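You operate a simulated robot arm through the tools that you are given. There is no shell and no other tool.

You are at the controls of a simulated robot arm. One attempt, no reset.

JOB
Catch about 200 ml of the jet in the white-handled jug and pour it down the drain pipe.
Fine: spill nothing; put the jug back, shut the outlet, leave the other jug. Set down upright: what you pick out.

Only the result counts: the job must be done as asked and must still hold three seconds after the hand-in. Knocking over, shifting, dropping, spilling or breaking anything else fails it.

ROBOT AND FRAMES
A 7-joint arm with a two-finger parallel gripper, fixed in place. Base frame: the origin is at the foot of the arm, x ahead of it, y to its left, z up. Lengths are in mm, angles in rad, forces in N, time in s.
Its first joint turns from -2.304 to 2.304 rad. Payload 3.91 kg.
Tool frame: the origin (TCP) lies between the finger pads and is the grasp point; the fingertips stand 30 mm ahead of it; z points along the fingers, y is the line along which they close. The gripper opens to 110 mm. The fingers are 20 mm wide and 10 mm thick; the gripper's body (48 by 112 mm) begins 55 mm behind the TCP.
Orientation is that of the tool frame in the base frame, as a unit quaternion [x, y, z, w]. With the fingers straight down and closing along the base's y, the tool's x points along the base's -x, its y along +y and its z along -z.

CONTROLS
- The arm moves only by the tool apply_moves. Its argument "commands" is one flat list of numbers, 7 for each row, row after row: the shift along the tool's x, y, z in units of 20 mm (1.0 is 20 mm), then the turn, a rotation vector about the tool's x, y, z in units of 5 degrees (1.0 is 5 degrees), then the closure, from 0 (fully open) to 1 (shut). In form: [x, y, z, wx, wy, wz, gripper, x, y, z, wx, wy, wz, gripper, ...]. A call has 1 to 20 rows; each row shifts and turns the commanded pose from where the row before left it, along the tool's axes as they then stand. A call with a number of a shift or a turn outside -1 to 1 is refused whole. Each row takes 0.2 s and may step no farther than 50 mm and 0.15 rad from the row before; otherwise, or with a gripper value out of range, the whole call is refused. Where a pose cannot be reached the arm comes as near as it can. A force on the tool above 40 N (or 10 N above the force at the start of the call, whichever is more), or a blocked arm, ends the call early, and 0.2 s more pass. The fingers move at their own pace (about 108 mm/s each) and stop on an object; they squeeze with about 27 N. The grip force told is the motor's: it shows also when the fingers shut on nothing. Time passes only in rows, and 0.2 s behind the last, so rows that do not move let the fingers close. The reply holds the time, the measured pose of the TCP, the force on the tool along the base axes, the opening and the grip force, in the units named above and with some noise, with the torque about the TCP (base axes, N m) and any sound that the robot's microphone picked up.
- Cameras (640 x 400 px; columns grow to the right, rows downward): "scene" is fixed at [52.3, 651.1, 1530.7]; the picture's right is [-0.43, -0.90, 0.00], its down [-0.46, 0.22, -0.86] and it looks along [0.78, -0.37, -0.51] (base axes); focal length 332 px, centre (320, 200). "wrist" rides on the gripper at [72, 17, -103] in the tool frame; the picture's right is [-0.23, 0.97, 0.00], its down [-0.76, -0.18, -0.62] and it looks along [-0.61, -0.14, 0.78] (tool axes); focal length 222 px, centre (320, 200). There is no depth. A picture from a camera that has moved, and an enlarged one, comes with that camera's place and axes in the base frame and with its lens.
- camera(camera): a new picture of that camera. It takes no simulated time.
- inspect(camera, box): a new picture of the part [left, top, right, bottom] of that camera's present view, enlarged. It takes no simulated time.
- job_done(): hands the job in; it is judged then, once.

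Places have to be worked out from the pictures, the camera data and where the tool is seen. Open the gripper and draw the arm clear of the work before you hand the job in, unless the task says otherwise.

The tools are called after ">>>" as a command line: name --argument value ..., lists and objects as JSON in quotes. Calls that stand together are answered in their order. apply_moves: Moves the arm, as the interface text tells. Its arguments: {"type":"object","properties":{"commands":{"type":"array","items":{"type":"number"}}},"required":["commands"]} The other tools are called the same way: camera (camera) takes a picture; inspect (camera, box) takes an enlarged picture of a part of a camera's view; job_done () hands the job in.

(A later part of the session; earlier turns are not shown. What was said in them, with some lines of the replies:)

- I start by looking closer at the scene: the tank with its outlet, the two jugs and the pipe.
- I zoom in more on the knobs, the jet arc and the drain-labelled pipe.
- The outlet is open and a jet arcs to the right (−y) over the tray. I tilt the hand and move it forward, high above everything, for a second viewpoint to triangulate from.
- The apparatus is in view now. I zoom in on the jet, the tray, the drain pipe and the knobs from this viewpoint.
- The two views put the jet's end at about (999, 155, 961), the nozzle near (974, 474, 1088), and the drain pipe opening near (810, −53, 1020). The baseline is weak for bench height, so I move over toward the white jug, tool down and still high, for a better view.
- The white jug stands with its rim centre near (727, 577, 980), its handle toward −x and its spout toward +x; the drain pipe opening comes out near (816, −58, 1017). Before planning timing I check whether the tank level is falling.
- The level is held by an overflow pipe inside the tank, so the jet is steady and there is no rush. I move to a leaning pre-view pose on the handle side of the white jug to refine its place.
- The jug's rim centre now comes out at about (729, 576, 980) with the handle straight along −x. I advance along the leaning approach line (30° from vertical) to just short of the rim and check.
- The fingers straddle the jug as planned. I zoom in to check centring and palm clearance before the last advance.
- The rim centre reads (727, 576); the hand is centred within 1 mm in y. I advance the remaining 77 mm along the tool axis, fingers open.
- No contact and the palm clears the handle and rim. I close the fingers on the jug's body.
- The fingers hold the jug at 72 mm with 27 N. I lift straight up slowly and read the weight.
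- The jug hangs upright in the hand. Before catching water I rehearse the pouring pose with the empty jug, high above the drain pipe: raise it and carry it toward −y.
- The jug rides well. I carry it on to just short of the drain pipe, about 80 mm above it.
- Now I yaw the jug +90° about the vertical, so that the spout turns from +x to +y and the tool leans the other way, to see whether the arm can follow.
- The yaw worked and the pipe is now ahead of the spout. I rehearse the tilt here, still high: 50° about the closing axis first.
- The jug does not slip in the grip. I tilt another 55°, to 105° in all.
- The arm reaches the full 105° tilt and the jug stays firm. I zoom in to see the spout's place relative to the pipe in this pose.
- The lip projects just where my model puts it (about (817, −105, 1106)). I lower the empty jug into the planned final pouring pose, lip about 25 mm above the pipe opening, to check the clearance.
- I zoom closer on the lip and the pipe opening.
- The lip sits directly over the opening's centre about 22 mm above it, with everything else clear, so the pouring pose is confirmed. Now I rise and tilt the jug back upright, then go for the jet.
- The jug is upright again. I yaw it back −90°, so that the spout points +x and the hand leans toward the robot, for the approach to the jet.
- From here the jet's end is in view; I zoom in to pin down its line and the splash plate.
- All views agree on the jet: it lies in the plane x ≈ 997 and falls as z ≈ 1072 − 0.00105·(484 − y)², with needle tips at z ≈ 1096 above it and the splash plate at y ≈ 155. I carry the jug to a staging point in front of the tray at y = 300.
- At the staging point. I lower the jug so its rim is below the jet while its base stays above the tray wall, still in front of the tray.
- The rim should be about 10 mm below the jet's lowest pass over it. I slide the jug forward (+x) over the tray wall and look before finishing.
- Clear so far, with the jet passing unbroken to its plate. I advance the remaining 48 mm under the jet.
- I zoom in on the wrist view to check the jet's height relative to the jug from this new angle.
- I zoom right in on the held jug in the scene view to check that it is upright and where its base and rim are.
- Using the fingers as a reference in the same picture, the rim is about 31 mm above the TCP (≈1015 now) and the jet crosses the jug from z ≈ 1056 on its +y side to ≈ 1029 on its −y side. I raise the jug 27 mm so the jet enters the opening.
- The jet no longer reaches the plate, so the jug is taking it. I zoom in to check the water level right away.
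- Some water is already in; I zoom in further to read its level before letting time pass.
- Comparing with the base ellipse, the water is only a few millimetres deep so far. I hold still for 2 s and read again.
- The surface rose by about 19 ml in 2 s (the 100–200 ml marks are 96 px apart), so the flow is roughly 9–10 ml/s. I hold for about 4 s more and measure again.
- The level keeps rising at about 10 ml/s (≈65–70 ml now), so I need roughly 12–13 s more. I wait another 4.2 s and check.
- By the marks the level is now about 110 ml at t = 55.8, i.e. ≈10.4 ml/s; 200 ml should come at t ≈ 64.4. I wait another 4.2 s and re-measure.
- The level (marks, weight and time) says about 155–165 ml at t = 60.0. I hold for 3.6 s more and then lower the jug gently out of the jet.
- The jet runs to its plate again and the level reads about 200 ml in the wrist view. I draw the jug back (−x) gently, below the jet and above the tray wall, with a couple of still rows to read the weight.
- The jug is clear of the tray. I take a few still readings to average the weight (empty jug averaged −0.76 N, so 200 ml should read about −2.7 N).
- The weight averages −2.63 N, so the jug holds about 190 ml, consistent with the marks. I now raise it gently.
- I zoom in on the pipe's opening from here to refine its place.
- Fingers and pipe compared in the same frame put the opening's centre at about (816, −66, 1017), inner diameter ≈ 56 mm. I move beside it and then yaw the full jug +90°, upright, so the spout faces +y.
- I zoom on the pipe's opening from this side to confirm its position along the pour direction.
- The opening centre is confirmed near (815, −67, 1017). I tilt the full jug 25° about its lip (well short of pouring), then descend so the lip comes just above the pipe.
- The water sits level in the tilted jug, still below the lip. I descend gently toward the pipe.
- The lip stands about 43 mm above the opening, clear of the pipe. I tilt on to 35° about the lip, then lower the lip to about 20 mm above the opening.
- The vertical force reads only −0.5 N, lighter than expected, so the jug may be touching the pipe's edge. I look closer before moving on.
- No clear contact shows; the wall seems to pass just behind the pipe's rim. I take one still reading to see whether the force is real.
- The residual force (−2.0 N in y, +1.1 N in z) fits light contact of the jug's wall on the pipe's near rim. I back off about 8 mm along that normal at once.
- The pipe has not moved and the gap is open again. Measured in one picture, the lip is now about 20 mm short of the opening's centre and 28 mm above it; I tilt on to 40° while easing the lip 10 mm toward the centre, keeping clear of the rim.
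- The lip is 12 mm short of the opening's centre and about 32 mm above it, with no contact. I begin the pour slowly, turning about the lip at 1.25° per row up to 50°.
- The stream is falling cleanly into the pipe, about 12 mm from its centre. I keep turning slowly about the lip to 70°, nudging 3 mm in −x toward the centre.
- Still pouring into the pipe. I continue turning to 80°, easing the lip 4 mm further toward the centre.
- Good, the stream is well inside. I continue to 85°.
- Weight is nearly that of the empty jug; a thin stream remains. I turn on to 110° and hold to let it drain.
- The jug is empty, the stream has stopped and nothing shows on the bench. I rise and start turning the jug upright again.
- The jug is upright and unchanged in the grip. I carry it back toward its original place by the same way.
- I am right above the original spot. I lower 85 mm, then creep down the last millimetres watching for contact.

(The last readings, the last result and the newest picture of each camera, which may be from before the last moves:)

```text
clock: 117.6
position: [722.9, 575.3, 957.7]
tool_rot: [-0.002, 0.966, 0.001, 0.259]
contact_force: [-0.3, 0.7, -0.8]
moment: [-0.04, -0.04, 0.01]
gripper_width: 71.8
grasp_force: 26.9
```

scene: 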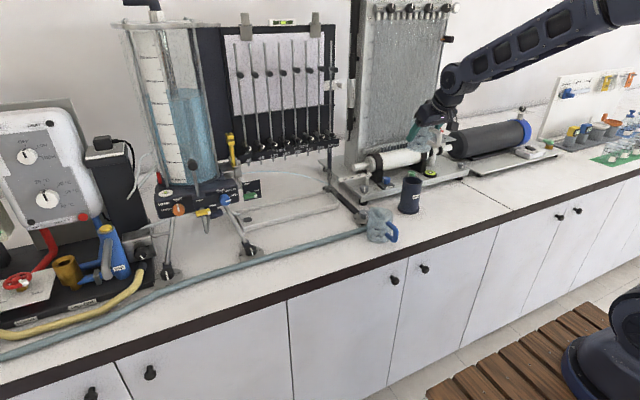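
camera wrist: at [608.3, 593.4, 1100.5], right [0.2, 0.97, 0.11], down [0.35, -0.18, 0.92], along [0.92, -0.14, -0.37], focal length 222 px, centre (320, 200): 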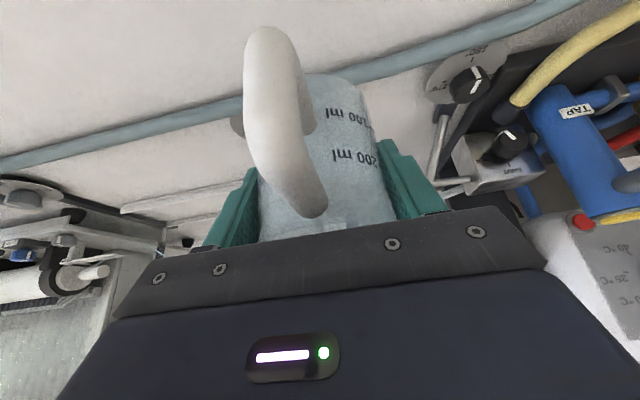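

Still no contact at z ≈ 958. I creep down 2 mm at a time toward the grasp height of 954.

>>> apply_moves --commands '[0.025, 0, 0.0433, 0, 0, 0, 1, 0.025, 0, 0.0433, 0, 0, 0, 1, 0, 0, 0, 0, 0, 0, 1]'

>>> apply_moves --commands '[0.025, 0, 0.0433, 0, 0, 0, 1, 0, 0, 0, 0, 0, 0, 1]'

>>> inspect --camera "scene" --box '[190, 220, 280, 300]'

```text
clock: 118.4
position: [722.7, 574.5, 955.5]
tool_rot: [0.001, 0.966, 0.0, 0.258]
contact_force: [0.7, 0.1, -0.7]
moment: [-0.01, -0.01, 0.0]
gripper_width: 71.9
grasp_force: 26.2
```

```text
clock: 119.0
position: [724.4, 574.2, 956.3]
tool_rot: [0.0, 0.966, 0.0, 0.259]
contact_force: [0.1, -2.0, 6.3]
moment: [-0.18, -0.27, -0.07]
gripper_width: 72.1
grasp_force: 26.6
```

```text
5.00 times, centred on (235, 260) of scene
camera zoom: at [52.3, 651.1, 1530.7], right [-0.43, -0.9, 0.0], down [-0.46, 0.22, -0.86], along [0.78, -0.37, -0.51], focal length 1661 px, centre (745, -100)
```

zoom: 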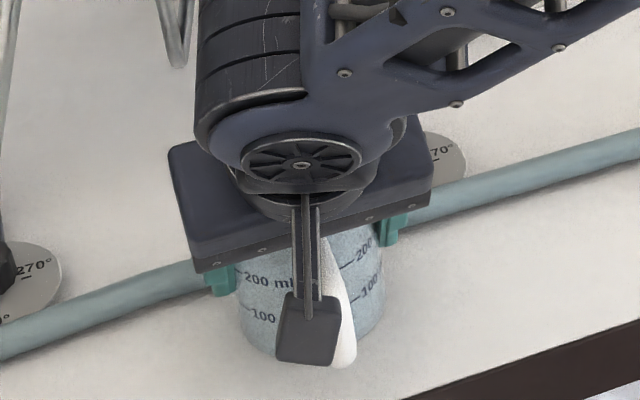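

The jug's base is on the bench (6 N up) at the grasp height. I open the fingers, gently first and then fully.

>>> apply_moves --commands '[0, 0, 0, 0, 0, 0, 0.32, 0, 0, 0, 0, 0, 0, 0.28, 0, 0, 0, 0, 0, 0, 0.2, 0, 0, 0, 0, 0, 0, 0.1, 0, 0, 0, 0, 0, 0, 0, 0, 0, 0, 0, 0, 0, 0]'

>>> camera --camera "wrist"

>>> inspect --camera "scene" --box '[190, 220, 280, 300]'

```text
clock: 120.4
position: [722.1, 574.6, 956.7]
tool_rot: [0.0, 0.966, 0.0, 0.259]
contact_force: [-0.5, -0.6, 0.1]
moment: [0.0, 0.01, -0.01]
gripper_width: 110.1
grasp_force: 0.0
```

```text
taken
camera wrist: at [608.3, 592.8, 1008.9], right [0.2, 0.97, 0.11], down [0.35, -0.18, 0.92], along [0.92, -0.14, -0.37], focal length 222 px, centre (320, 200)
```

wrist: 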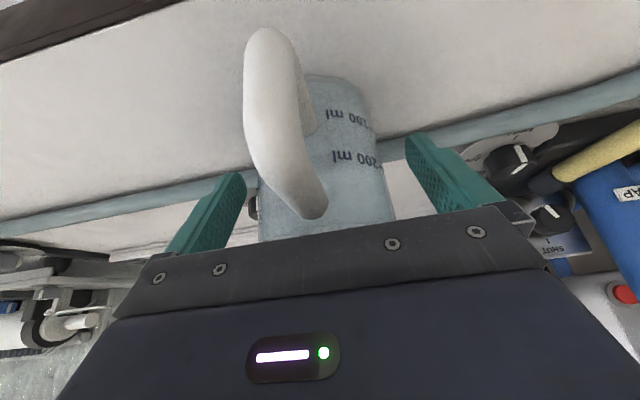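

```text
5.00 times, centred on (235, 260) of scene
camera zoom: at [52.3, 651.1, 1530.7], right [-0.43, -0.9, 0.0], down [-0.46, 0.22, -0.86], along [0.78, -0.37, -0.51], focal length 1661 px, centre (745, -100)
```

zoom: 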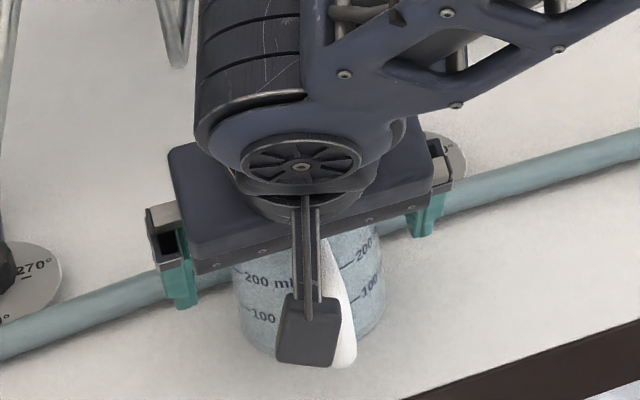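

Released and standing. I back out along the approach line and check the jug's place against the first picture.

>>> apply_moves --commands '[0, 0, -0.5, 0, 0, 0, 0, 0, 0, -1, 0, 0, 0, 0, 0, 0, -1, 0, 0, 0, 0, 0, 0, -1, 0, 0, 0, 0, 0, 0, -1, 0, 0, 0, 0, 0, 0, -1, 0, 0, 0, 0, 0, 0, -1, 0, 0, 0, 0, 0, 0, -1, 0, 0, 0, 0, 0, 0, -1, 0, 0, 0, 0]'

>>> inspect --camera "scene" --box '[200, 230, 270, 300]'

>>> camera --camera "wrist"

>>> camera --camera "scene"

```text
clock: 122.4
position: [638.3, 574.3, 1102.4]
tool_rot: [0.001, 0.966, 0.0, 0.26]
contact_force: [-0.5, -0.2, -0.4]
moment: [-0.04, -0.01, 0.02]
gripper_width: 110.0
grasp_force: 0.1
```

```text
5.71 times, centred on (235, 265) of scene
camera zoom: at [52.3, 651.1, 1530.7], right [-0.43, -0.9, 0.0], down [-0.46, 0.22, -0.86], along [0.78, -0.37, -0.51], focal length 1898 px, centre (806, -171)
```

zoom: 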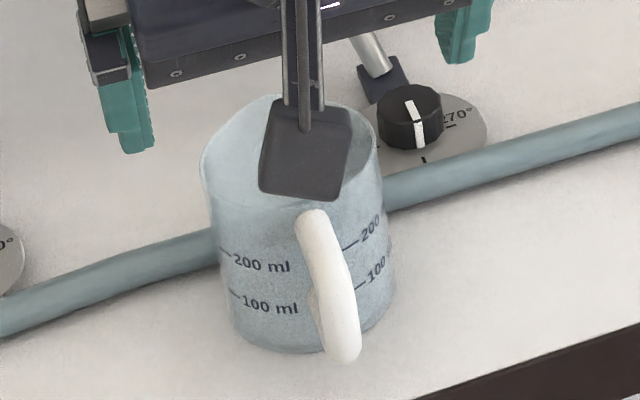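

```text
taken
camera wrist: at [523.4, 593.3, 1155.4], right [0.2, 0.97, 0.11], down [0.35, -0.18, 0.92], along [0.92, -0.14, -0.37], focal length 222 px, centre (320, 200)
```

wrist: 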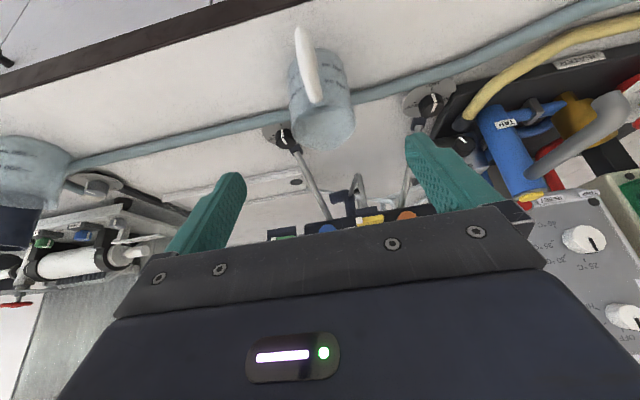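

```text
taken
```

scene: 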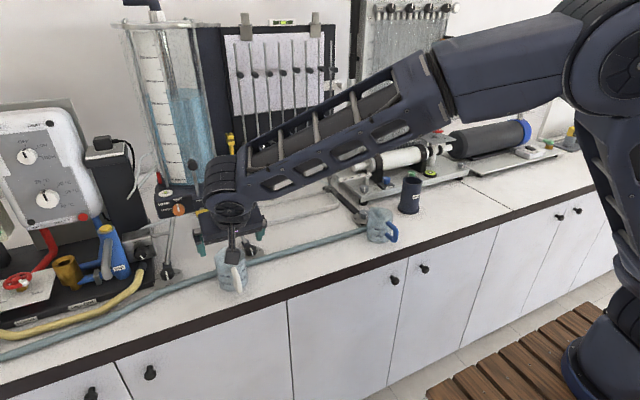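

The jug is back within about 3 mm of its first place. Now the blue OUTLET knob: I place it at about (854, 548, 1080), facing −x, with the yellow clamp plate close on its +y side. I swing the tool to horizontal, pointing at the knob from a distance, for a close look.

>>> apply_moves --commands '[0, -0.11, 0, 0, -1, 0, 0, 0, -0.11, 0, 0, -1, 0, 0, 0, -0.11, 0, 0, -1, 0, 0, 0, -0.11, 0, 0, -1, 0, 0, 0, -0.11, 0, 0, -1, 0, 0, 0, -0.11, 0, 0, -1, 0, 0, 0, -0.11, 0, 0, -1, 0, 0, 0, -0.11, 0, 0, -1, 0, 0, 0, -0.11, 0, 0, -1, 0, 0, 0, -0.11, 0, 0, -1, 0, 0, 0, -0.11, 0, 0, -1, 0, 0, 0, -0.11, 0, 0, -1, 0, 0]'

>>> camera --camera "wrist"

>>> camera --camera "scene"

```text
clock: 125.0
position: [637.8, 549.3, 1103.5]
tool_rot: [-0.001, 0.706, 0.001, 0.708]
contact_force: [-0.3, -0.5, -0.2]
moment: [0.01, 0.0, 0.0]
gripper_width: 110.2
grasp_force: 0.1
```

```text
taken
camera wrist: at [534.1, 566.8, 1030.6], right [0.0, 0.97, 0.23], down [-0.62, -0.18, 0.76], along [0.78, -0.14, 0.61], focal length 222 px, centre (320, 200)
```

wrist: 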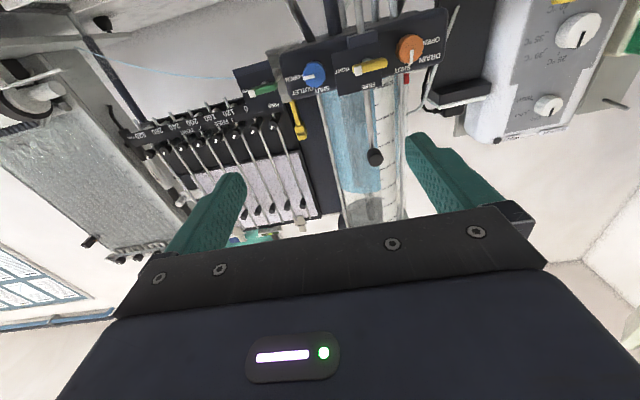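

```text
taken
```

scene: 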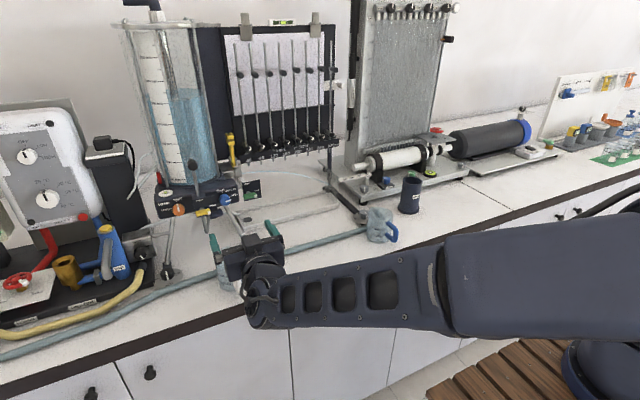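

The arm holds the horizontal pose. I zoom in on the knob and its neighbours from here.

>>> inspect --camera "wrist" --box '[230, 20, 450, 130]'

>>> inspect --camera "wrist" --box '[280, 40, 370, 100]'

>>> inspect --camera "scene" --box '[195, 175, 265, 220]'

```text
2.91 times, centred on (340, 75) of wrist
camera zoom: at [534.1, 566.8, 1030.6], right [0.0, 0.97, 0.23], down [-0.62, -0.18, 0.76], along [0.78, -0.14, 0.61], focal length 646 px, centre (262, 564)
```

zoom: 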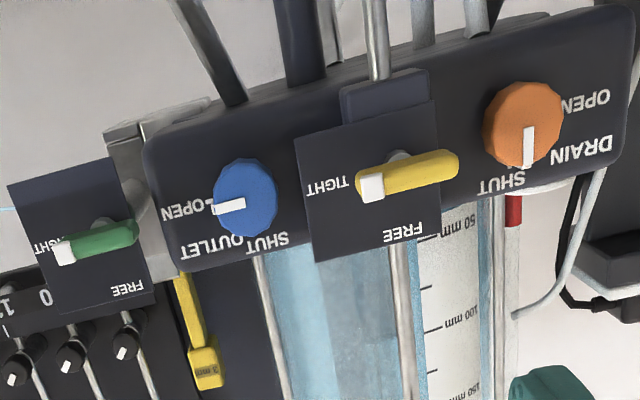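

```text
6.67 times, centred on (325, 70) of wrist
camera zoom: at [534.1, 566.8, 1030.6], right [0.0, 0.97, 0.23], down [-0.62, -0.18, 0.76], along [0.78, -0.14, 0.61], focal length 1481 px, centre (287, 1067)
```

zoom: 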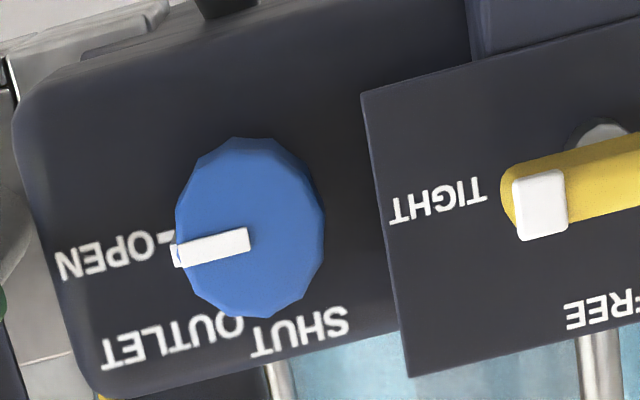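

```text
8.89 times, centred on (230, 198) of scene
camera zoom: at [52.3, 651.1, 1530.7], right [-0.43, -0.9, 0.0], down [-0.46, 0.22, -0.86], along [0.78, -0.37, -0.51], focal length 2953 px, centre (1120, 222)
```

zoom: 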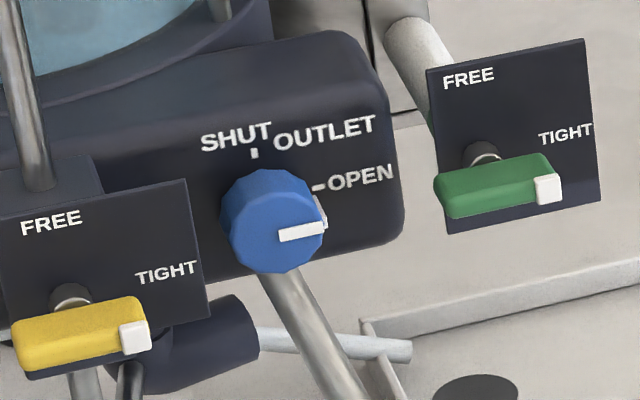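

The close view fixes the knob: axis along x through (y 549.5, z 1079.5), front face at x ≈ 845, panel at x ≈ 864, diameter ≈ 29 mm; the clamp plate's edge at y ≈ 573.5 leaves no room for a finger on that side. So I grip it from above and below and turn in 30° bites: first I roll the tool −75°.

>>> apply_moves --commands '[0, 0, 0, 0, 0, -1, 0, 0, 0, 0, 0, 0, -1, 0, 0, 0, 0, 0, 0, -1, 0, 0, 0, 0, 0, 0, -1, 0, 0, 0, 0, 0, 0, -1, 0, 0, 0, 0, 0, 0, -1, 0, 0, 0, 0, 0, 0, -1, 0, 0, 0, 0, 0, 0, -1, 0, 0, 0, 0, 0, 0, -1, 0, 0, 0, 0, 0, 0, -1, 0, 0, 0, 0, 0, 0, -1, 0, 0, 0, 0, 0, 0, -1, 0, 0, 0, 0, 0, 0, -1, 0, 0, 0, 0, 0, 0, -1, 0, 0, 0, 0, 0, 0, -1, 0]'

>>> camera --camera "wrist"

>>> camera --camera "scene"

```text
clock: 128.2
position: [637.9, 548.5, 1102.4]
tool_rot: [-0.431, 0.561, -0.431, 0.56]
contact_force: [0.6, 0.8, 0.5]
moment: [-0.02, 0.01, 0.0]
gripper_width: 110.0
grasp_force: 0.0
```

```text
taken
camera wrist: at [534.7, 483.8, 1067.8], right [0.0, 0.47, -0.88], down [-0.62, 0.69, 0.37], along [0.78, 0.55, 0.29], focal length 222 px, centre (320, 200)
```

wrist: 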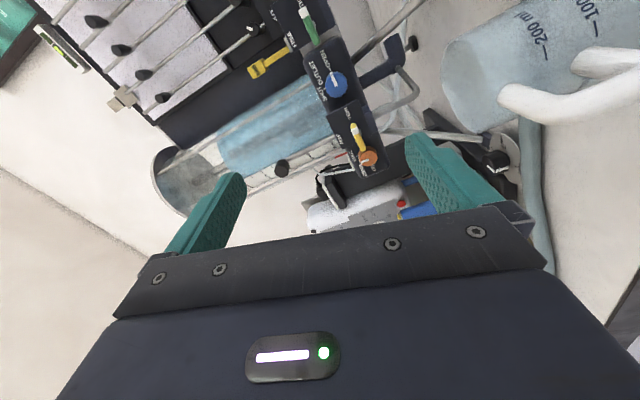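

```text
taken
```

scene: 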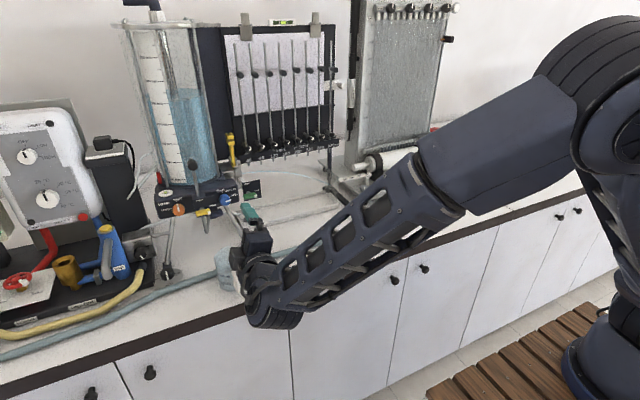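

The roll worked. I zoom in on the knob from this new side view for a final fix.

>>> inspect --camera "wrist" --box '[290, 30, 390, 140]'

```text
3.64 times, centred on (340, 85) of wrist
camera zoom: at [534.7, 483.8, 1067.8], right [0.0, 0.47, -0.88], down [-0.62, 0.69, 0.37], along [0.78, 0.55, 0.29], focal length 808 px, centre (247, 618)
```

zoom: 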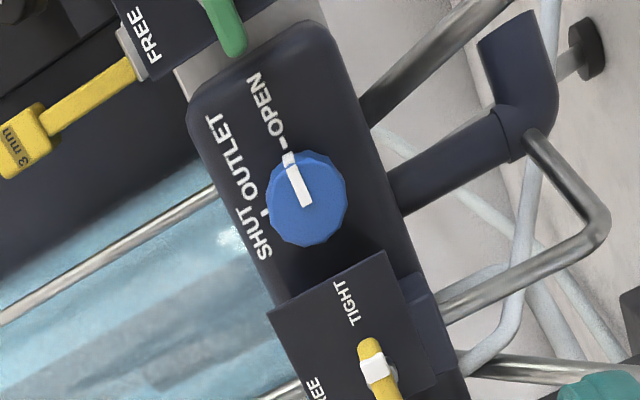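

Final fix: knob axis at y ≈ 549.6, z ≈ 1078.5. I part-close the fingers to about 48 mm and approach to 35 mm in front of the knob.

>>> apply_moves --commands '[0.032, 0.146, 0.95, 0, 0, 0, 0.56, 0.032, 0.146, 0.95, 0, 0, 0, 0.56, 0.032, 0.146, 0.95, 0, 0, 0, 0.56, 0.032, 0.146, 0.95, 0, 0, 0, 0.56, 0.032, 0.146, 0.95, 0, 0, 0, 0.56, 0.032, 0.146, 0.95, 0, 0, 0, 0.56, 0.032, 0.146, 0.95, 0, 0, 0, 0.56, 0.032, 0.146, 0.5, 0, 0, 0, 0.56, 0, 0, 0, 0, 0, 0, 0.56]'

>>> camera --camera "wrist"

>>> inspect --camera "scene" --box '[195, 170, 275, 225]'

```text
clock: 130.2
position: [781.4, 551.8, 1079.0]
tool_rot: [-0.43, 0.561, -0.431, 0.561]
contact_force: [0.3, 0.2, -0.1]
moment: [-0.03, 0.01, 0.04]
gripper_width: 48.3
grasp_force: 0.1
```

```text
taken
camera wrist: at [677.7, 486.3, 1043.8], right [0.0, 0.47, -0.88], down [-0.62, 0.69, 0.37], along [0.78, 0.55, 0.29], focal length 222 px, centre (320, 200)
```

wrist: 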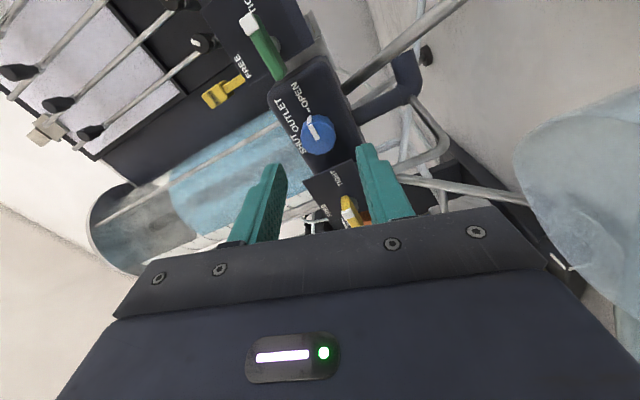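

```text
7.27 times, centred on (235, 198) of scene
camera zoom: at [52.3, 651.1, 1530.7], right [-0.43, -0.9, 0.0], down [-0.46, 0.22, -0.86], along [0.78, -0.37, -0.51], focal length 2416 px, centre (938, 218)
```

zoom: 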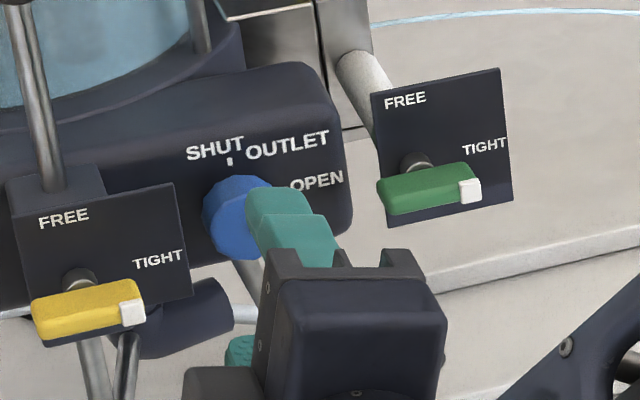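

I zoom in to check the alignment of the knob between the fingers.

>>> inspect --camera "wrist" --box '[240, 80, 420, 220]'

>>> apply_moves --commands '[0, 0, 0, 0, 0, 0, 0.56]'

```text
2.86 times, centred on (330, 150) of wrist
camera zoom: at [677.7, 486.3, 1043.8], right [0.0, 0.47, -0.88], down [-0.62, 0.69, 0.37], along [0.78, 0.55, 0.29], focal length 635 px, centre (291, 343)
```

zoom: 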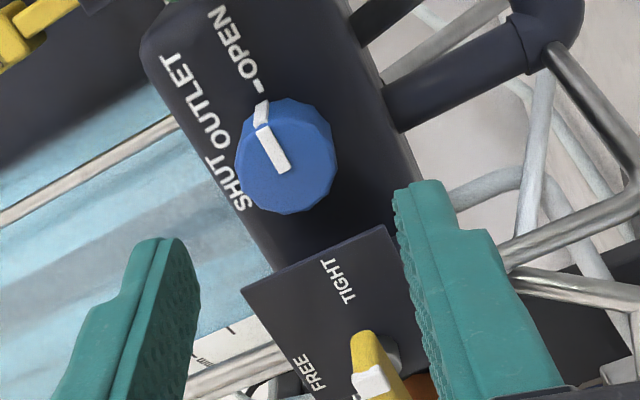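

```text
clock: 130.6
position: [780.2, 551.2, 1078.5]
tool_rot: [-0.43, 0.561, -0.43, 0.562]
contact_force: [0.4, 0.3, 0.2]
moment: [0.03, -0.01, -0.02]
gripper_width: 48.7
grasp_force: 0.1
```

The hand is about 2 mm too far +y. I correct that and advance until the fingertips are 10 mm past the knob's front, watching the force.

>>> apply_moves --commands '[0.053, 0.004, 0.6, 0, 0, 0, 0.56, 0.053, 0.004, 0.6, 0, 0, 0, 0.56, 0, 0, 0.6, 0, 0, 0, 0.56, 0, 0, 0.4, 0, 0, 0, 0.56, 0, 0, 0, 0, 0, 0, 0.56]'

>>> inspect --camera "wrist" --box '[220, 100, 440, 240]'

>>> inspect --camera "scene" --box '[195, 170, 275, 225]'

```text
clock: 131.8
position: [825.7, 547.8, 1077.9]
tool_rot: [-0.43, 0.561, -0.43, 0.561]
contact_force: [0.4, 0.7, 0.0]
moment: [0.05, 0.05, 0.02]
gripper_width: 48.4
grasp_force: 0.2
```

```text
2.86 times, centred on (330, 170) of wrist
camera zoom: at [721.7, 483.4, 1043.3], right [0.0, 0.47, -0.88], down [-0.62, 0.69, 0.37], along [0.78, 0.55, 0.29], focal length 635 px, centre (291, 286)
```

zoom: 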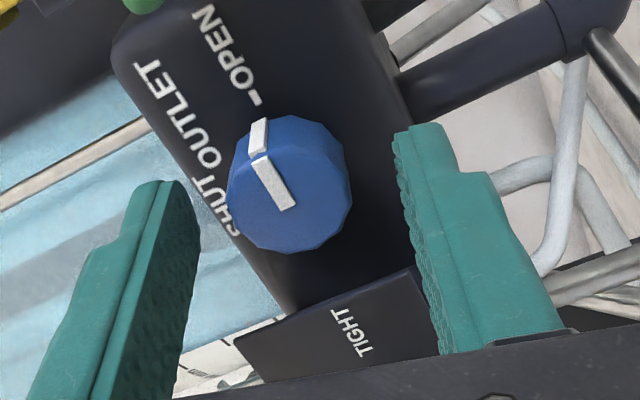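

```text
7.27 times, centred on (235, 198) of scene
camera zoom: at [52.3, 651.1, 1530.7], right [-0.43, -0.9, 0.0], down [-0.46, 0.22, -0.86], along [0.78, -0.37, -0.51], focal length 2416 px, centre (938, 218)
```

zoom: 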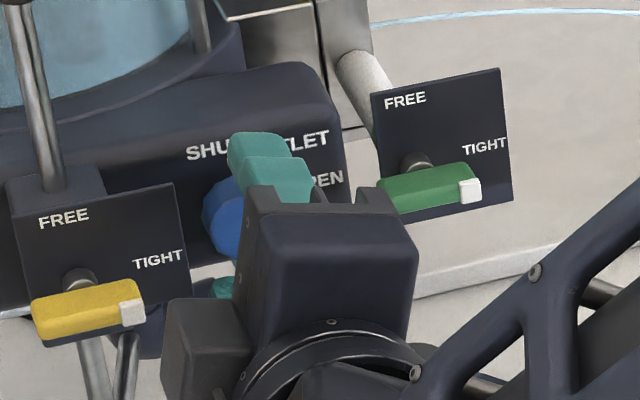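

The fingertips are only about 4 mm past the knob's face (face at x ≈ 851). I advance 7 mm more in small steps.

>>> apply_moves --commands '[-0.03, 0, 0.15, 0, 0, 0, 0.56, 0, 0, 0.15, 0, 0, 0, 0.56, 0, 0, 0.05, 0, 0, 0, 0.56, 0, 0, 0, 0, 0, 0, 0.56]'

>>> inspect --camera "wrist" --box '[220, 100, 440, 240]'

```text
clock: 132.8
position: [831.0, 548.4, 1079.4]
tool_rot: [-0.431, 0.561, -0.431, 0.561]
contact_force: [0.1, -0.3, 0.7]
moment: [-0.01, -0.01, 0.03]
gripper_width: 48.5
grasp_force: 0.1
```

```text
2.86 times, centred on (330, 170) of wrist
camera zoom: at [728.6, 484.8, 1043.6], right [0.0, 0.47, -0.88], down [-0.62, 0.69, 0.37], along [0.78, 0.55, 0.29], focal length 635 px, centre (291, 286)
```

zoom: 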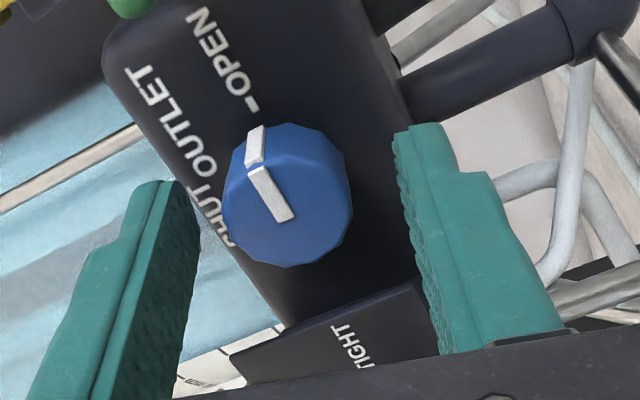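

No contact yet, and the tips overlap the knob by 8–10 mm. I close the fingers on the knob.

>>> apply_moves --commands '[0, 0, 0, 0, 0, 0, 1, 0, 0, 0, 0, 0, 0, 1, 0, 0, 0, 0, 0, 0, 1]'

>>> inspect --camera "wrist" --box '[220, 100, 440, 240]'

```text
clock: 133.6
position: [833.0, 549.0, 1079.7]
tool_rot: [-0.431, 0.561, -0.43, 0.561]
contact_force: [0.9, -0.9, 6.4]
moment: [-0.03, -0.06, -0.18]
gripper_width: 27.0
grasp_force: 44.4
```

```text
2.86 times, centred on (330, 170) of wrist
camera zoom: at [728.7, 484.6, 1044.0], right [0.0, 0.47, -0.88], down [-0.62, 0.69, 0.37], along [0.78, 0.55, 0.29], focal length 635 px, centre (291, 286)
```

zoom: 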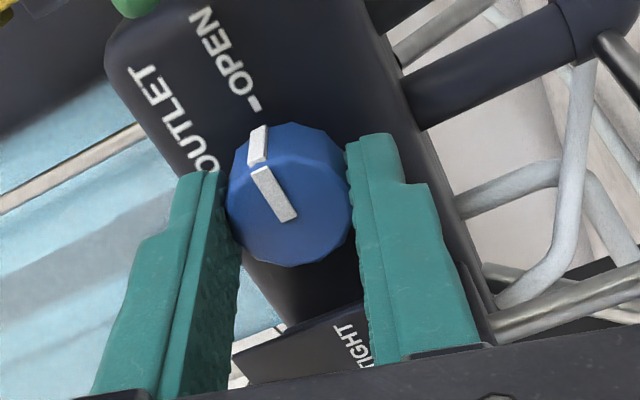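

The knob is gripped (27 mm). I turn it −30° about the tool axis (counter-clockwise seen from the front, OPEN → SHUT).

>>> apply_moves --commands '[0, 0, 0, 0, 0, -0.5, 1, 0, 0, 0, 0, 0, -0.5, 1, 0, 0, 0, 0, 0, -1, 1, 0, 0, 0, 0, 0, -1, 1, 0, 0, 0, 0, 0, -1, 1, 0, 0, 0, 0, 0, -1, 1, 0, 0, 0, 0, 0, -1, 1, 0, 0, 0, 0, 0, 0, 1]'

>>> inspect --camera "wrist" --box '[220, 100, 440, 240]'

>>> inspect --camera "scene" --box '[195, 160, 345, 225]'

```text
clock: 135.4
position: [831.8, 551.1, 1078.9]
tool_rot: [0.561, -0.43, 0.561, -0.43]
contact_force: [15.4, 11.3, 8.8]
moment: [-0.04, -0.18, 0.23]
gripper_width: 27.1
grasp_force: 45.3
```

```text
2.86 times, centred on (330, 170) of wrist
camera zoom: at [728.7, 475.8, 1081.0], right [0.0, -0.03, -1.0], down [-0.62, 0.78, -0.03], along [0.78, 0.62, -0.02], focal length 635 px, centre (291, 286)
```

zoom: 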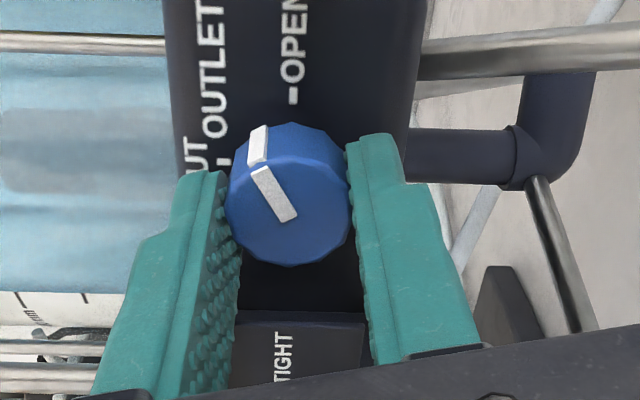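

```text
4.27 times, centred on (270, 192) of scene
camera zoom: at [52.3, 651.1, 1530.7], right [-0.43, -0.9, 0.0], down [-0.46, 0.22, -0.86], along [0.78, -0.37, -0.51], focal length 1417 px, centre (533, 232)
```

zoom: 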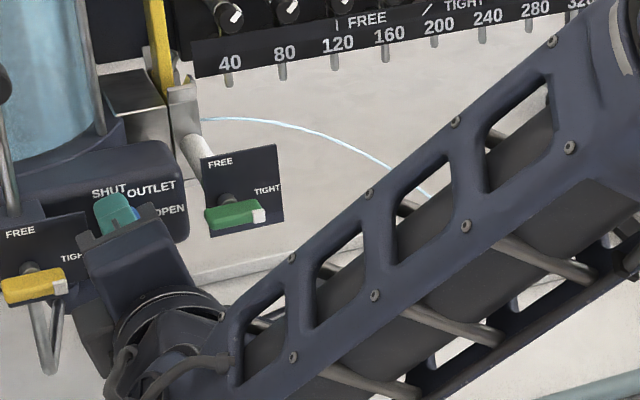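

The knob followed: the pointer is now about 30° from OPEN. Some side force has built up from a slight axis offset, so I open the fingers to release it and read the position.

>>> apply_moves --commands '[0, 0, 0, 0, 0, 0, 0.56, 0, 0, 0, 0, 0, 0, 0.56, 0, 0, 0, 0, 0, 0, 0.56]'

>>> inspect --camera "wrist" --box '[220, 100, 440, 240]'

```text
clock: 136.2
position: [830.3, 548.7, 1078.0]
tool_rot: [0.561, -0.43, 0.561, -0.43]
contact_force: [-0.4, -0.5, 0.1]
moment: [0.0, 0.0, 0.03]
gripper_width: 48.3
grasp_force: 0.0
```

```text
2.86 times, centred on (330, 170) of wrist
camera zoom: at [728.4, 475.4, 1080.8], right [0.0, -0.03, -1.0], down [-0.62, 0.78, -0.03], along [0.78, 0.62, -0.02], focal length 635 px, centre (291, 286)
```

zoom: 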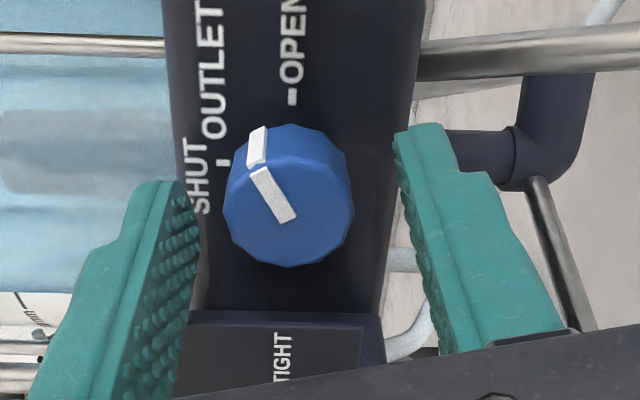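

Free again at (830, 548.7, 1078); while gripped it was pulled about +2 mm in y and +1 mm in z, so I shift by that, roll back +30° with open fingers and grip again.

>>> apply_moves --commands '[-0.075, -0.067, 0, 0, 0, 1, 0.56, 0, 0, 0, 0, 0, 1, 0.56, 0, 0, 0, 0, 0, 1, 0.56, 0, 0, 0, 0, 0, 1, 0.56, 0, 0, 0, 0, 0, 1, 0.56, 0, 0, 0, 0, 0, 1, 0.56, 0, 0, 0, 0, 0, 0, 0.56, 0, 0, 0, 0, 0, 0, 1, 0, 0, 0, 0, 0, 0, 1, 0, 0, 0, 0, 0, 0, 1]'

>>> inspect --camera "wrist" --box '[220, 100, 440, 240]'

```text
clock: 138.4
position: [833.3, 550.2, 1079.6]
tool_rot: [-0.43, 0.562, -0.43, 0.561]
contact_force: [-0.1, -0.8, 5.1]
moment: [0.01, -0.11, 0.07]
gripper_width: 26.5
grasp_force: 45.4
```

```text
2.86 times, centred on (330, 170) of wrist
camera zoom: at [728.9, 485.6, 1044.3], right [0.0, 0.47, -0.88], down [-0.62, 0.69, 0.37], along [0.78, 0.55, 0.29], focal length 635 px, centre (291, 286)
```

zoom: 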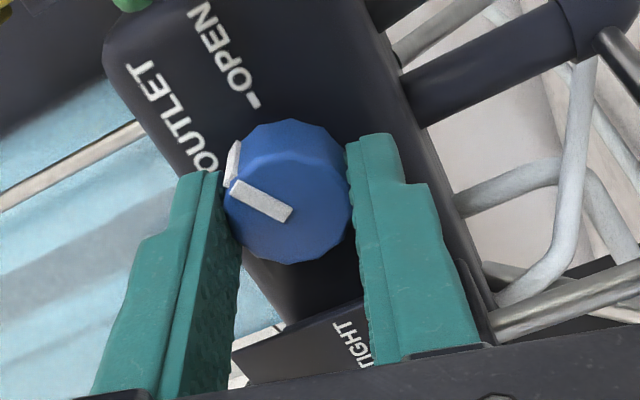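

Gripped again. I turn another −30°.

>>> apply_moves --commands '[0, 0, 0, 0, 0, -0.5, 1, 0, 0, 0, 0, 0, -0.5, 1, 0, 0, 0, 0, 0, -1, 1, 0, 0, 0, 0, 0, -1, 1, 0, 0, 0, 0, 0, -1, 1, 0, 0, 0, 0, 0, -1, 1, 0, 0, 0, 0, 0, -1, 1, 0, 0, 0, 0, 0, 0, 1]'

>>> inspect --camera "wrist" --box '[220, 100, 440, 240]'

>>> inspect --camera "scene" --box '[195, 160, 345, 225]'

```text
clock: 140.2
position: [831.4, 549.3, 1078.5]
tool_rot: [0.561, -0.43, 0.561, -0.43]
contact_force: [6.8, -0.2, -8.8]
moment: [-0.02, 0.01, -0.84]
gripper_width: 26.9
grasp_force: 45.3
```

```text
2.86 times, centred on (330, 170) of wrist
camera zoom: at [728.8, 476.8, 1081.1], right [0.0, -0.03, -1.0], down [-0.62, 0.78, -0.03], along [0.78, 0.62, -0.02], focal length 635 px, centre (291, 286)
```

zoom: 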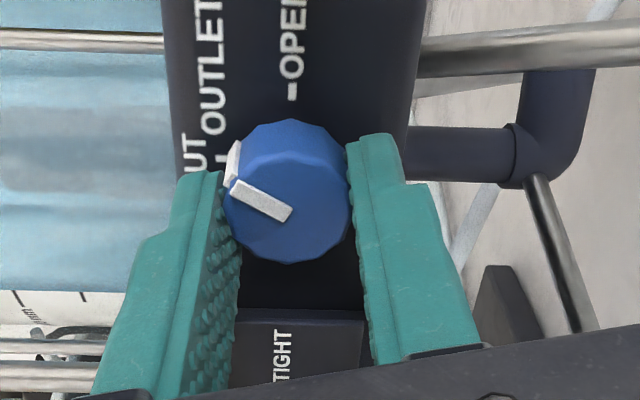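

```text
4.27 times, centred on (270, 192) of scene
camera zoom: at [52.3, 651.1, 1530.7], right [-0.43, -0.9, 0.0], down [-0.46, 0.22, -0.86], along [0.78, -0.37, -0.51], focal length 1417 px, centre (533, 232)
```

zoom: 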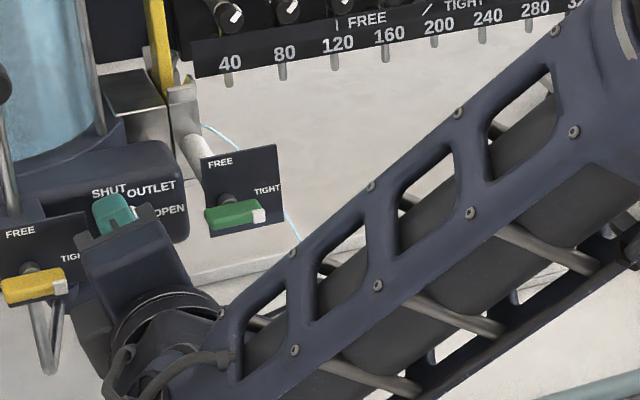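

The jet has weakened and still falls into the tray. I release, roll back +30° and take the third bite.

>>> apply_moves --commands '[0, 0, 0, 0, 0, 0, 0.56, 0, 0, 0, 0, 0, 0, 0.56, 0, 0, 0, 0, 0, 1, 0.56, 0, 0, 0, 0, 0, 1, 0.56, 0, 0, 0, 0, 0, 1, 0.56, 0, 0, 0, 0, 0, 1, 0.56, 0, 0, 0, 0, 0, 1, 0.56, 0, 0, 0, 0, 0, 1, 0.56, 0, 0, 0, 0, 0, 0, 0.56]'

>>> inspect --camera "wrist" --box '[220, 100, 440, 240]'

>>> inspect --camera "scene" --box '[195, 160, 345, 225]'

```text
clock: 142.2
position: [832.5, 550.2, 1079.7]
tool_rot: [-0.43, 0.562, -0.43, 0.561]
contact_force: [-1.0, -0.2, 0.0]
moment: [0.0, 0.02, 0.03]
gripper_width: 48.4
grasp_force: 0.1
```

```text
2.86 times, centred on (330, 170) of wrist
camera zoom: at [728.4, 486.3, 1044.0], right [0.0, 0.47, -0.88], down [-0.62, 0.69, 0.37], along [0.78, 0.55, 0.29], focal length 635 px, centre (291, 286)
```

zoom: 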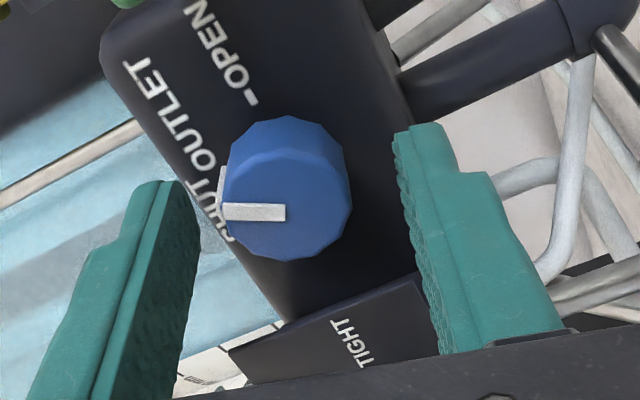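

```text
4.27 times, centred on (270, 192) of scene
camera zoom: at [52.3, 651.1, 1530.7], right [-0.43, -0.9, 0.0], down [-0.46, 0.22, -0.86], along [0.78, -0.37, -0.51], focal length 1417 px, centre (533, 232)
```

zoom: 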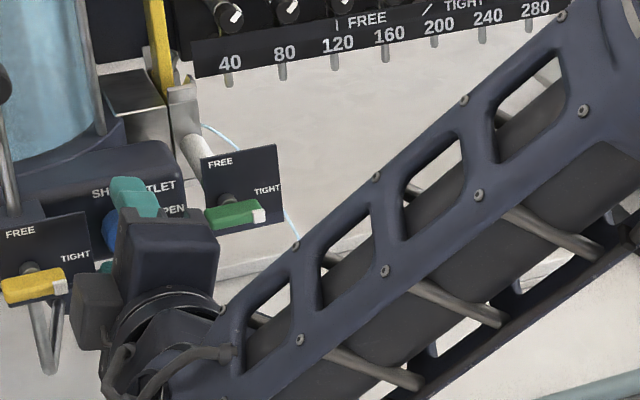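

About 30° remain to SHUT. I start this bite 5° further round, so the finger does not bear on the raised pointer, then grip and turn −30°.

>>> apply_moves --commands '[0, 0, 0, 0, 0, -1, 0.56, 0, 0, 0, 0, 0, 0, 0.56, 0, 0, 0, 0, 0, 0, 1, 0, 0, 0, 0, 0, 0, 1, 0, 0, 0, 0, 0, 0, 1, 0, 0, 0, 0, 0, -0.5, 1, 0, 0, 0, 0, 0, -0.5, 1, 0, 0, 0, 0, 0, -1, 1, 0, 0, 0, 0, 0, -1, 1, 0, 0, 0, 0, 0, -1, 1, 0, 0, 0, 0, 0, -1, 1, 0, 0, 0, 0, 0, -1, 1, 0, 0, 0, 0, 0, 0, 1]'

>>> inspect --camera "wrist" --box '[220, 100, 440, 240]'

>>> inspect --camera "scene" --box '[195, 160, 345, 225]'

```text
clock: 145.0
position: [831.8, 550.6, 1078.3]
tool_rot: [0.58, -0.406, 0.579, -0.405]
contact_force: [-3.1, 1.0, -12.5]
moment: [0.91, 0.41, -0.29]
gripper_width: 27.6
grasp_force: 45.0
```

```text
2.86 times, centred on (330, 170) of wrist
camera zoom: at [728.4, 477.8, 1087.2], right [0.0, -0.12, -0.99], down [-0.62, 0.78, -0.09], along [0.78, 0.62, -0.08], focal length 635 px, centre (291, 286)
```

zoom: 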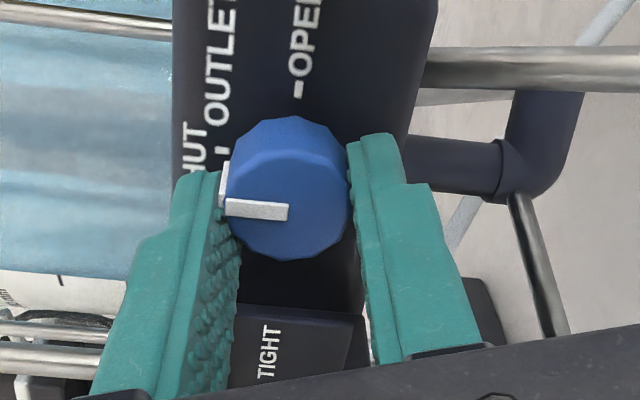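

```text
4.27 times, centred on (270, 192) of scene
camera zoom: at [52.3, 651.1, 1530.7], right [-0.43, -0.9, 0.0], down [-0.46, 0.22, -0.86], along [0.78, -0.37, -0.51], focal length 1417 px, centre (533, 232)
```

zoom: 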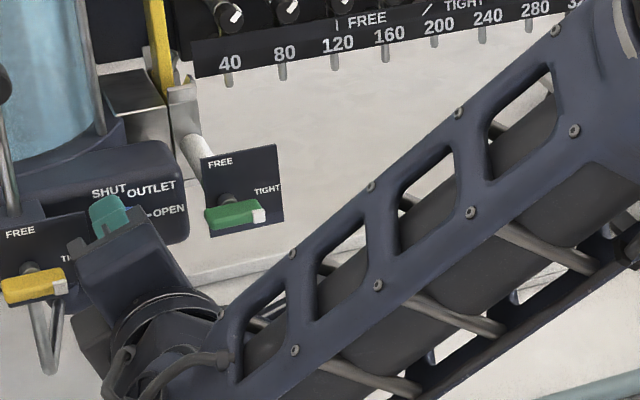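

The jet has stopped, and the twisting moment suggests the knob has met its stop. I open the fingers, roll back 20° and look at the pointer.

>>> apply_moves --commands '[0, 0, 0, 0, 0, 0, 0.62, 0, 0, 0, 0, 0, 0, 0.62, 0, 0, 0, 0, 0, 1, 0.62, 0, 0, 0, 0, 0, 1, 0.6, 0, 0, 0, 0, 0, 1, 0.56, 0, 0, 0, 0, 0, 1, 0.56, 0, 0, 0, 0, 0, 0, 0.56]'

>>> inspect --camera "wrist" --box '[220, 100, 440, 240]'

>>> inspect --camera "scene" --box '[195, 160, 345, 225]'

```text
clock: 146.6
position: [832.1, 549.5, 1078.9]
tool_rot: [-0.5, 0.501, -0.5, 0.5]
contact_force: [-0.1, -0.9, 0.2]
moment: [0.02, 0.0, 0.0]
gripper_width: 48.3
grasp_force: 0.2
```

```text
2.86 times, centred on (330, 170) of wrist
camera zoom: at [728.5, 478.7, 1062.0], right [0.0, 0.23, -0.97], down [-0.62, 0.76, 0.18], along [0.78, 0.61, 0.14], focal length 635 px, centre (291, 286)
```

zoom: 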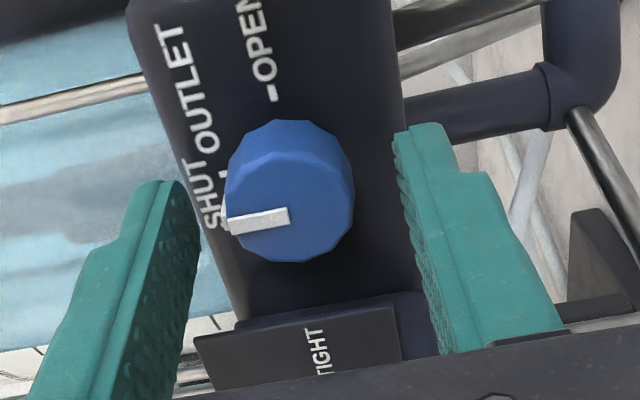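

```text
4.27 times, centred on (270, 192) of scene
camera zoom: at [52.3, 651.1, 1530.7], right [-0.43, -0.9, 0.0], down [-0.46, 0.22, -0.86], along [0.78, -0.37, -0.51], focal length 1417 px, centre (533, 232)
```

zoom: 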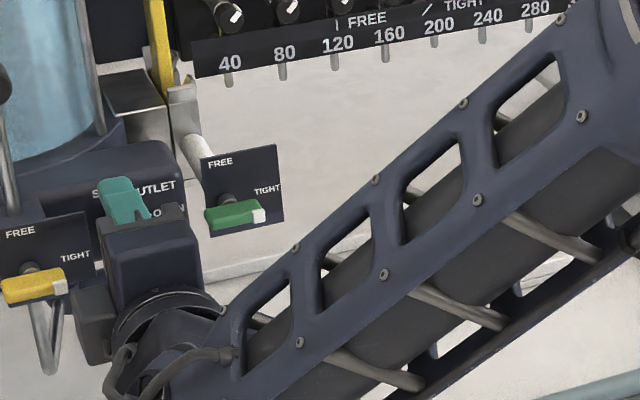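

The pointer now stands within about 3° of the SHUT mark. I back away from the knob to view it unobstructed.

>>> apply_moves --commands '[0, 0, -0.5, 0, 0, 0, 0.56, 0, 0, -1, 0, 0, 0, 0.56, 0, 0, -1, 0, 0, 0, 0.56, 0, 0, -1, 0, 0, 0, 0.56, 0, 0, -1, 0, 0, 0, 0.56, 0, 0, -1, 0, 0, 0, 0.56, 0, 0, -1, 0, 0, 0, 0.56]'

>>> inspect --camera "wrist" --box '[260, 20, 400, 150]'

>>> inspect --camera "scene" --box '[205, 160, 275, 215]'

```text
clock: 148.2
position: [700.9, 549.7, 1081.1]
tool_rot: [0.5, -0.5, 0.5, -0.5]
contact_force: [-0.2, -0.2, 0.1]
moment: [-0.01, -0.02, 0.01]
gripper_width: 48.3
grasp_force: 0.0
```

```text
3.08 times, centred on (330, 85) of wrist
camera zoom: at [598.0, 478.5, 1063.6], right [0.0, 0.23, -0.97], down [-0.62, 0.76, 0.18], along [0.78, 0.61, 0.14], focal length 684 px, centre (289, 554)
```

zoom: 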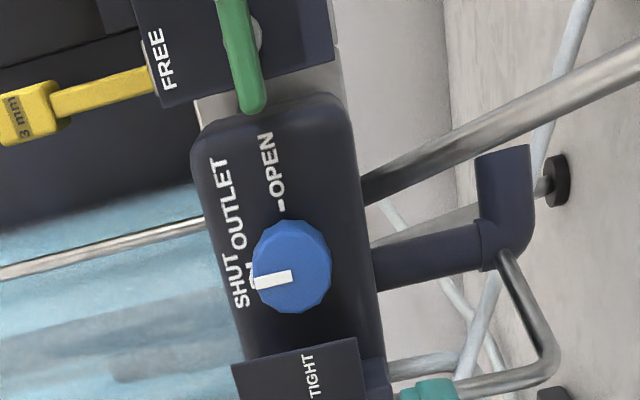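

```text
7.27 times, centred on (240, 188) of scene
camera zoom: at [52.3, 651.1, 1530.7], right [-0.43, -0.9, 0.0], down [-0.46, 0.22, -0.86], along [0.78, -0.37, -0.51], focal length 2416 px, centre (902, 291)
```

zoom: 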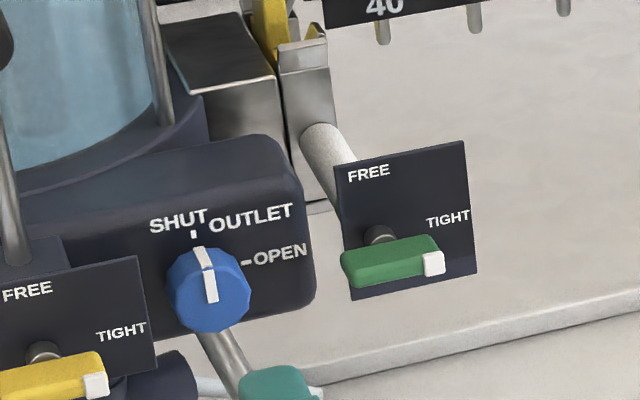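

The pointer is on SHUT and the jet is off. I open the gripper fully and draw the arm back and up, clear of the bench.

>>> apply_moves --commands '[0, -0.5, -0.5, 0, 0, 0, 0.4, 0, -1, -0.5, 0, 0, 0, 0.2, 0, -1, -0.5, 0, 0, 0, 0, 0, -1, -0.5, 0, 0, 0, 0, 0, -1, -0.5, 0, 0, 0, 0, 0, -1, -0.5, 0, 0, 0, 0, 0, -1, -0.5, 0, 0, 0, 0, 0.5, -1, -0.5, 0, 0, 0, 0, 0.5, -1, 0, 0, 0, 0, 0, 0.5, -1, 0, 0, 0, 0, 0, 0.5, -1, 0, 0, 0, 0, 0]'

>>> camera --camera "scene"

>>> camera --camera "wrist"

```text
clock: 150.6
position: [622.4, 509.6, 1288.5]
tool_rot: [0.5, -0.5, 0.501, -0.499]
contact_force: [-0.1, 1.2, 0.3]
moment: [0.01, 0.01, -0.02]
gripper_width: 110.0
grasp_force: 0.1
```

```text
taken
```

scene: 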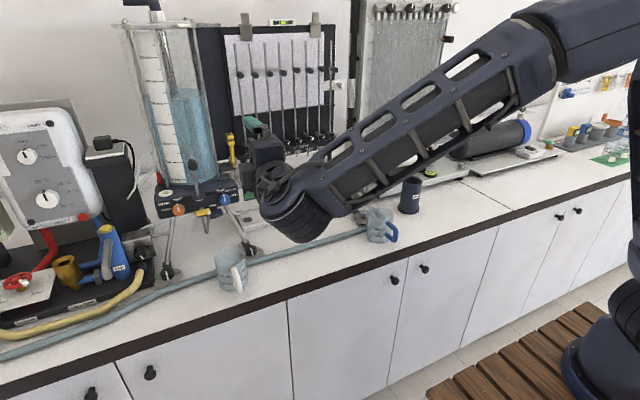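

```text
taken
camera wrist: at [519.9, 437.9, 1270.8], right [0.0, 0.23, -0.97], down [-0.62, 0.76, 0.18], along [0.78, 0.61, 0.14], focal length 222 px, centre (320, 200)
```

wrist: 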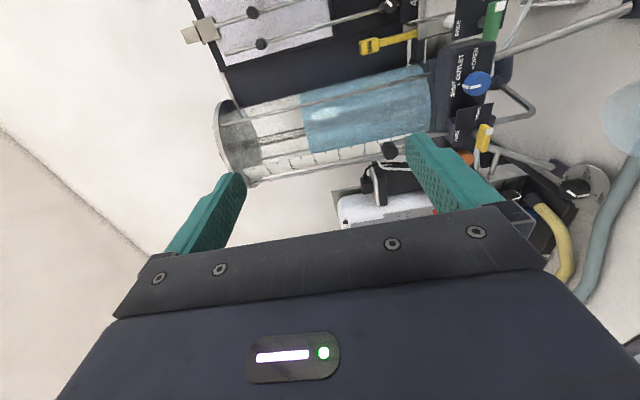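

The arm is clear. I check the jug, the pipe, the blue jug and the knob once more in zoomed views.

>>> inspect --camera "scene" --box '[200, 230, 270, 300]'

>>> inspect --camera "scene" --box '[350, 160, 450, 250]'

>>> inspect --camera "scene" --box '[195, 160, 275, 225]'

```text
5.71 times, centred on (235, 265) of scene
camera zoom: at [52.3, 651.1, 1530.7], right [-0.43, -0.9, 0.0], down [-0.46, 0.22, -0.86], along [0.78, -0.37, -0.51], focal length 1898 px, centre (806, -171)
```

zoom: 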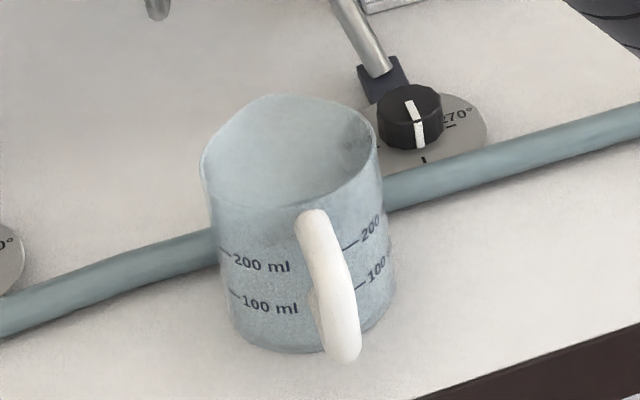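

```text
4.44 times, centred on (400, 205) of scene
camera zoom: at [52.3, 651.1, 1530.7], right [-0.43, -0.9, 0.0], down [-0.46, 0.22, -0.86], along [0.78, -0.37, -0.51], focal length 1476 px, centre (-36, 178)
```

zoom: 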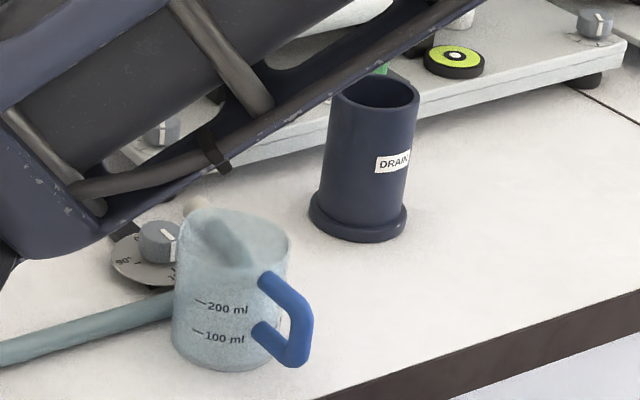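

```text
6.15 times, centred on (235, 192) of scene
camera zoom: at [52.3, 651.1, 1530.7], right [-0.43, -0.9, 0.0], down [-0.46, 0.22, -0.86], along [0.78, -0.37, -0.51], focal length 2044 px, centre (843, 246)
```

zoom: 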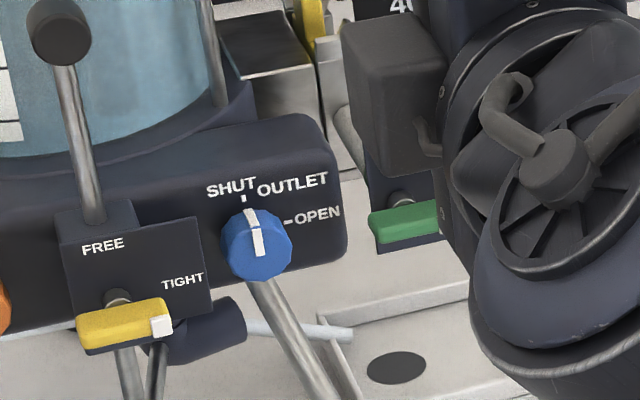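

Everything checks: the white jug is empty and upright in its place, the outlet is on SHUT with no jet, and the blue jug and the pipe stand where they were. The gripper is open and the arm clear, so I hand the job in.

>>> job_done

```text
The job is handed in.
```

The white-handled jug caught about 190–200 ml of the jet, judged by weight and its marks, and all of it went down the drain pipe.

- **Jug:** it is empty, upright and back within about 3 mm of where it stood.
- **Outlet:** the blue knob is on SHUT and the jet has stopped.
- **Other jug:** the blue-handled jug was not touched.
- **Spills:** none showed in the pictures. The stream fell well inside the pipe, and as I shut the outlet the weakening jet still landed in the tray.

During the pour the jug's wall touched the drain pipe's rim with about 2 N. I backed off within a second, and the pictures before and after show the pipe in the same place.

The gripper is open and the arm is drawn clear of the bench.
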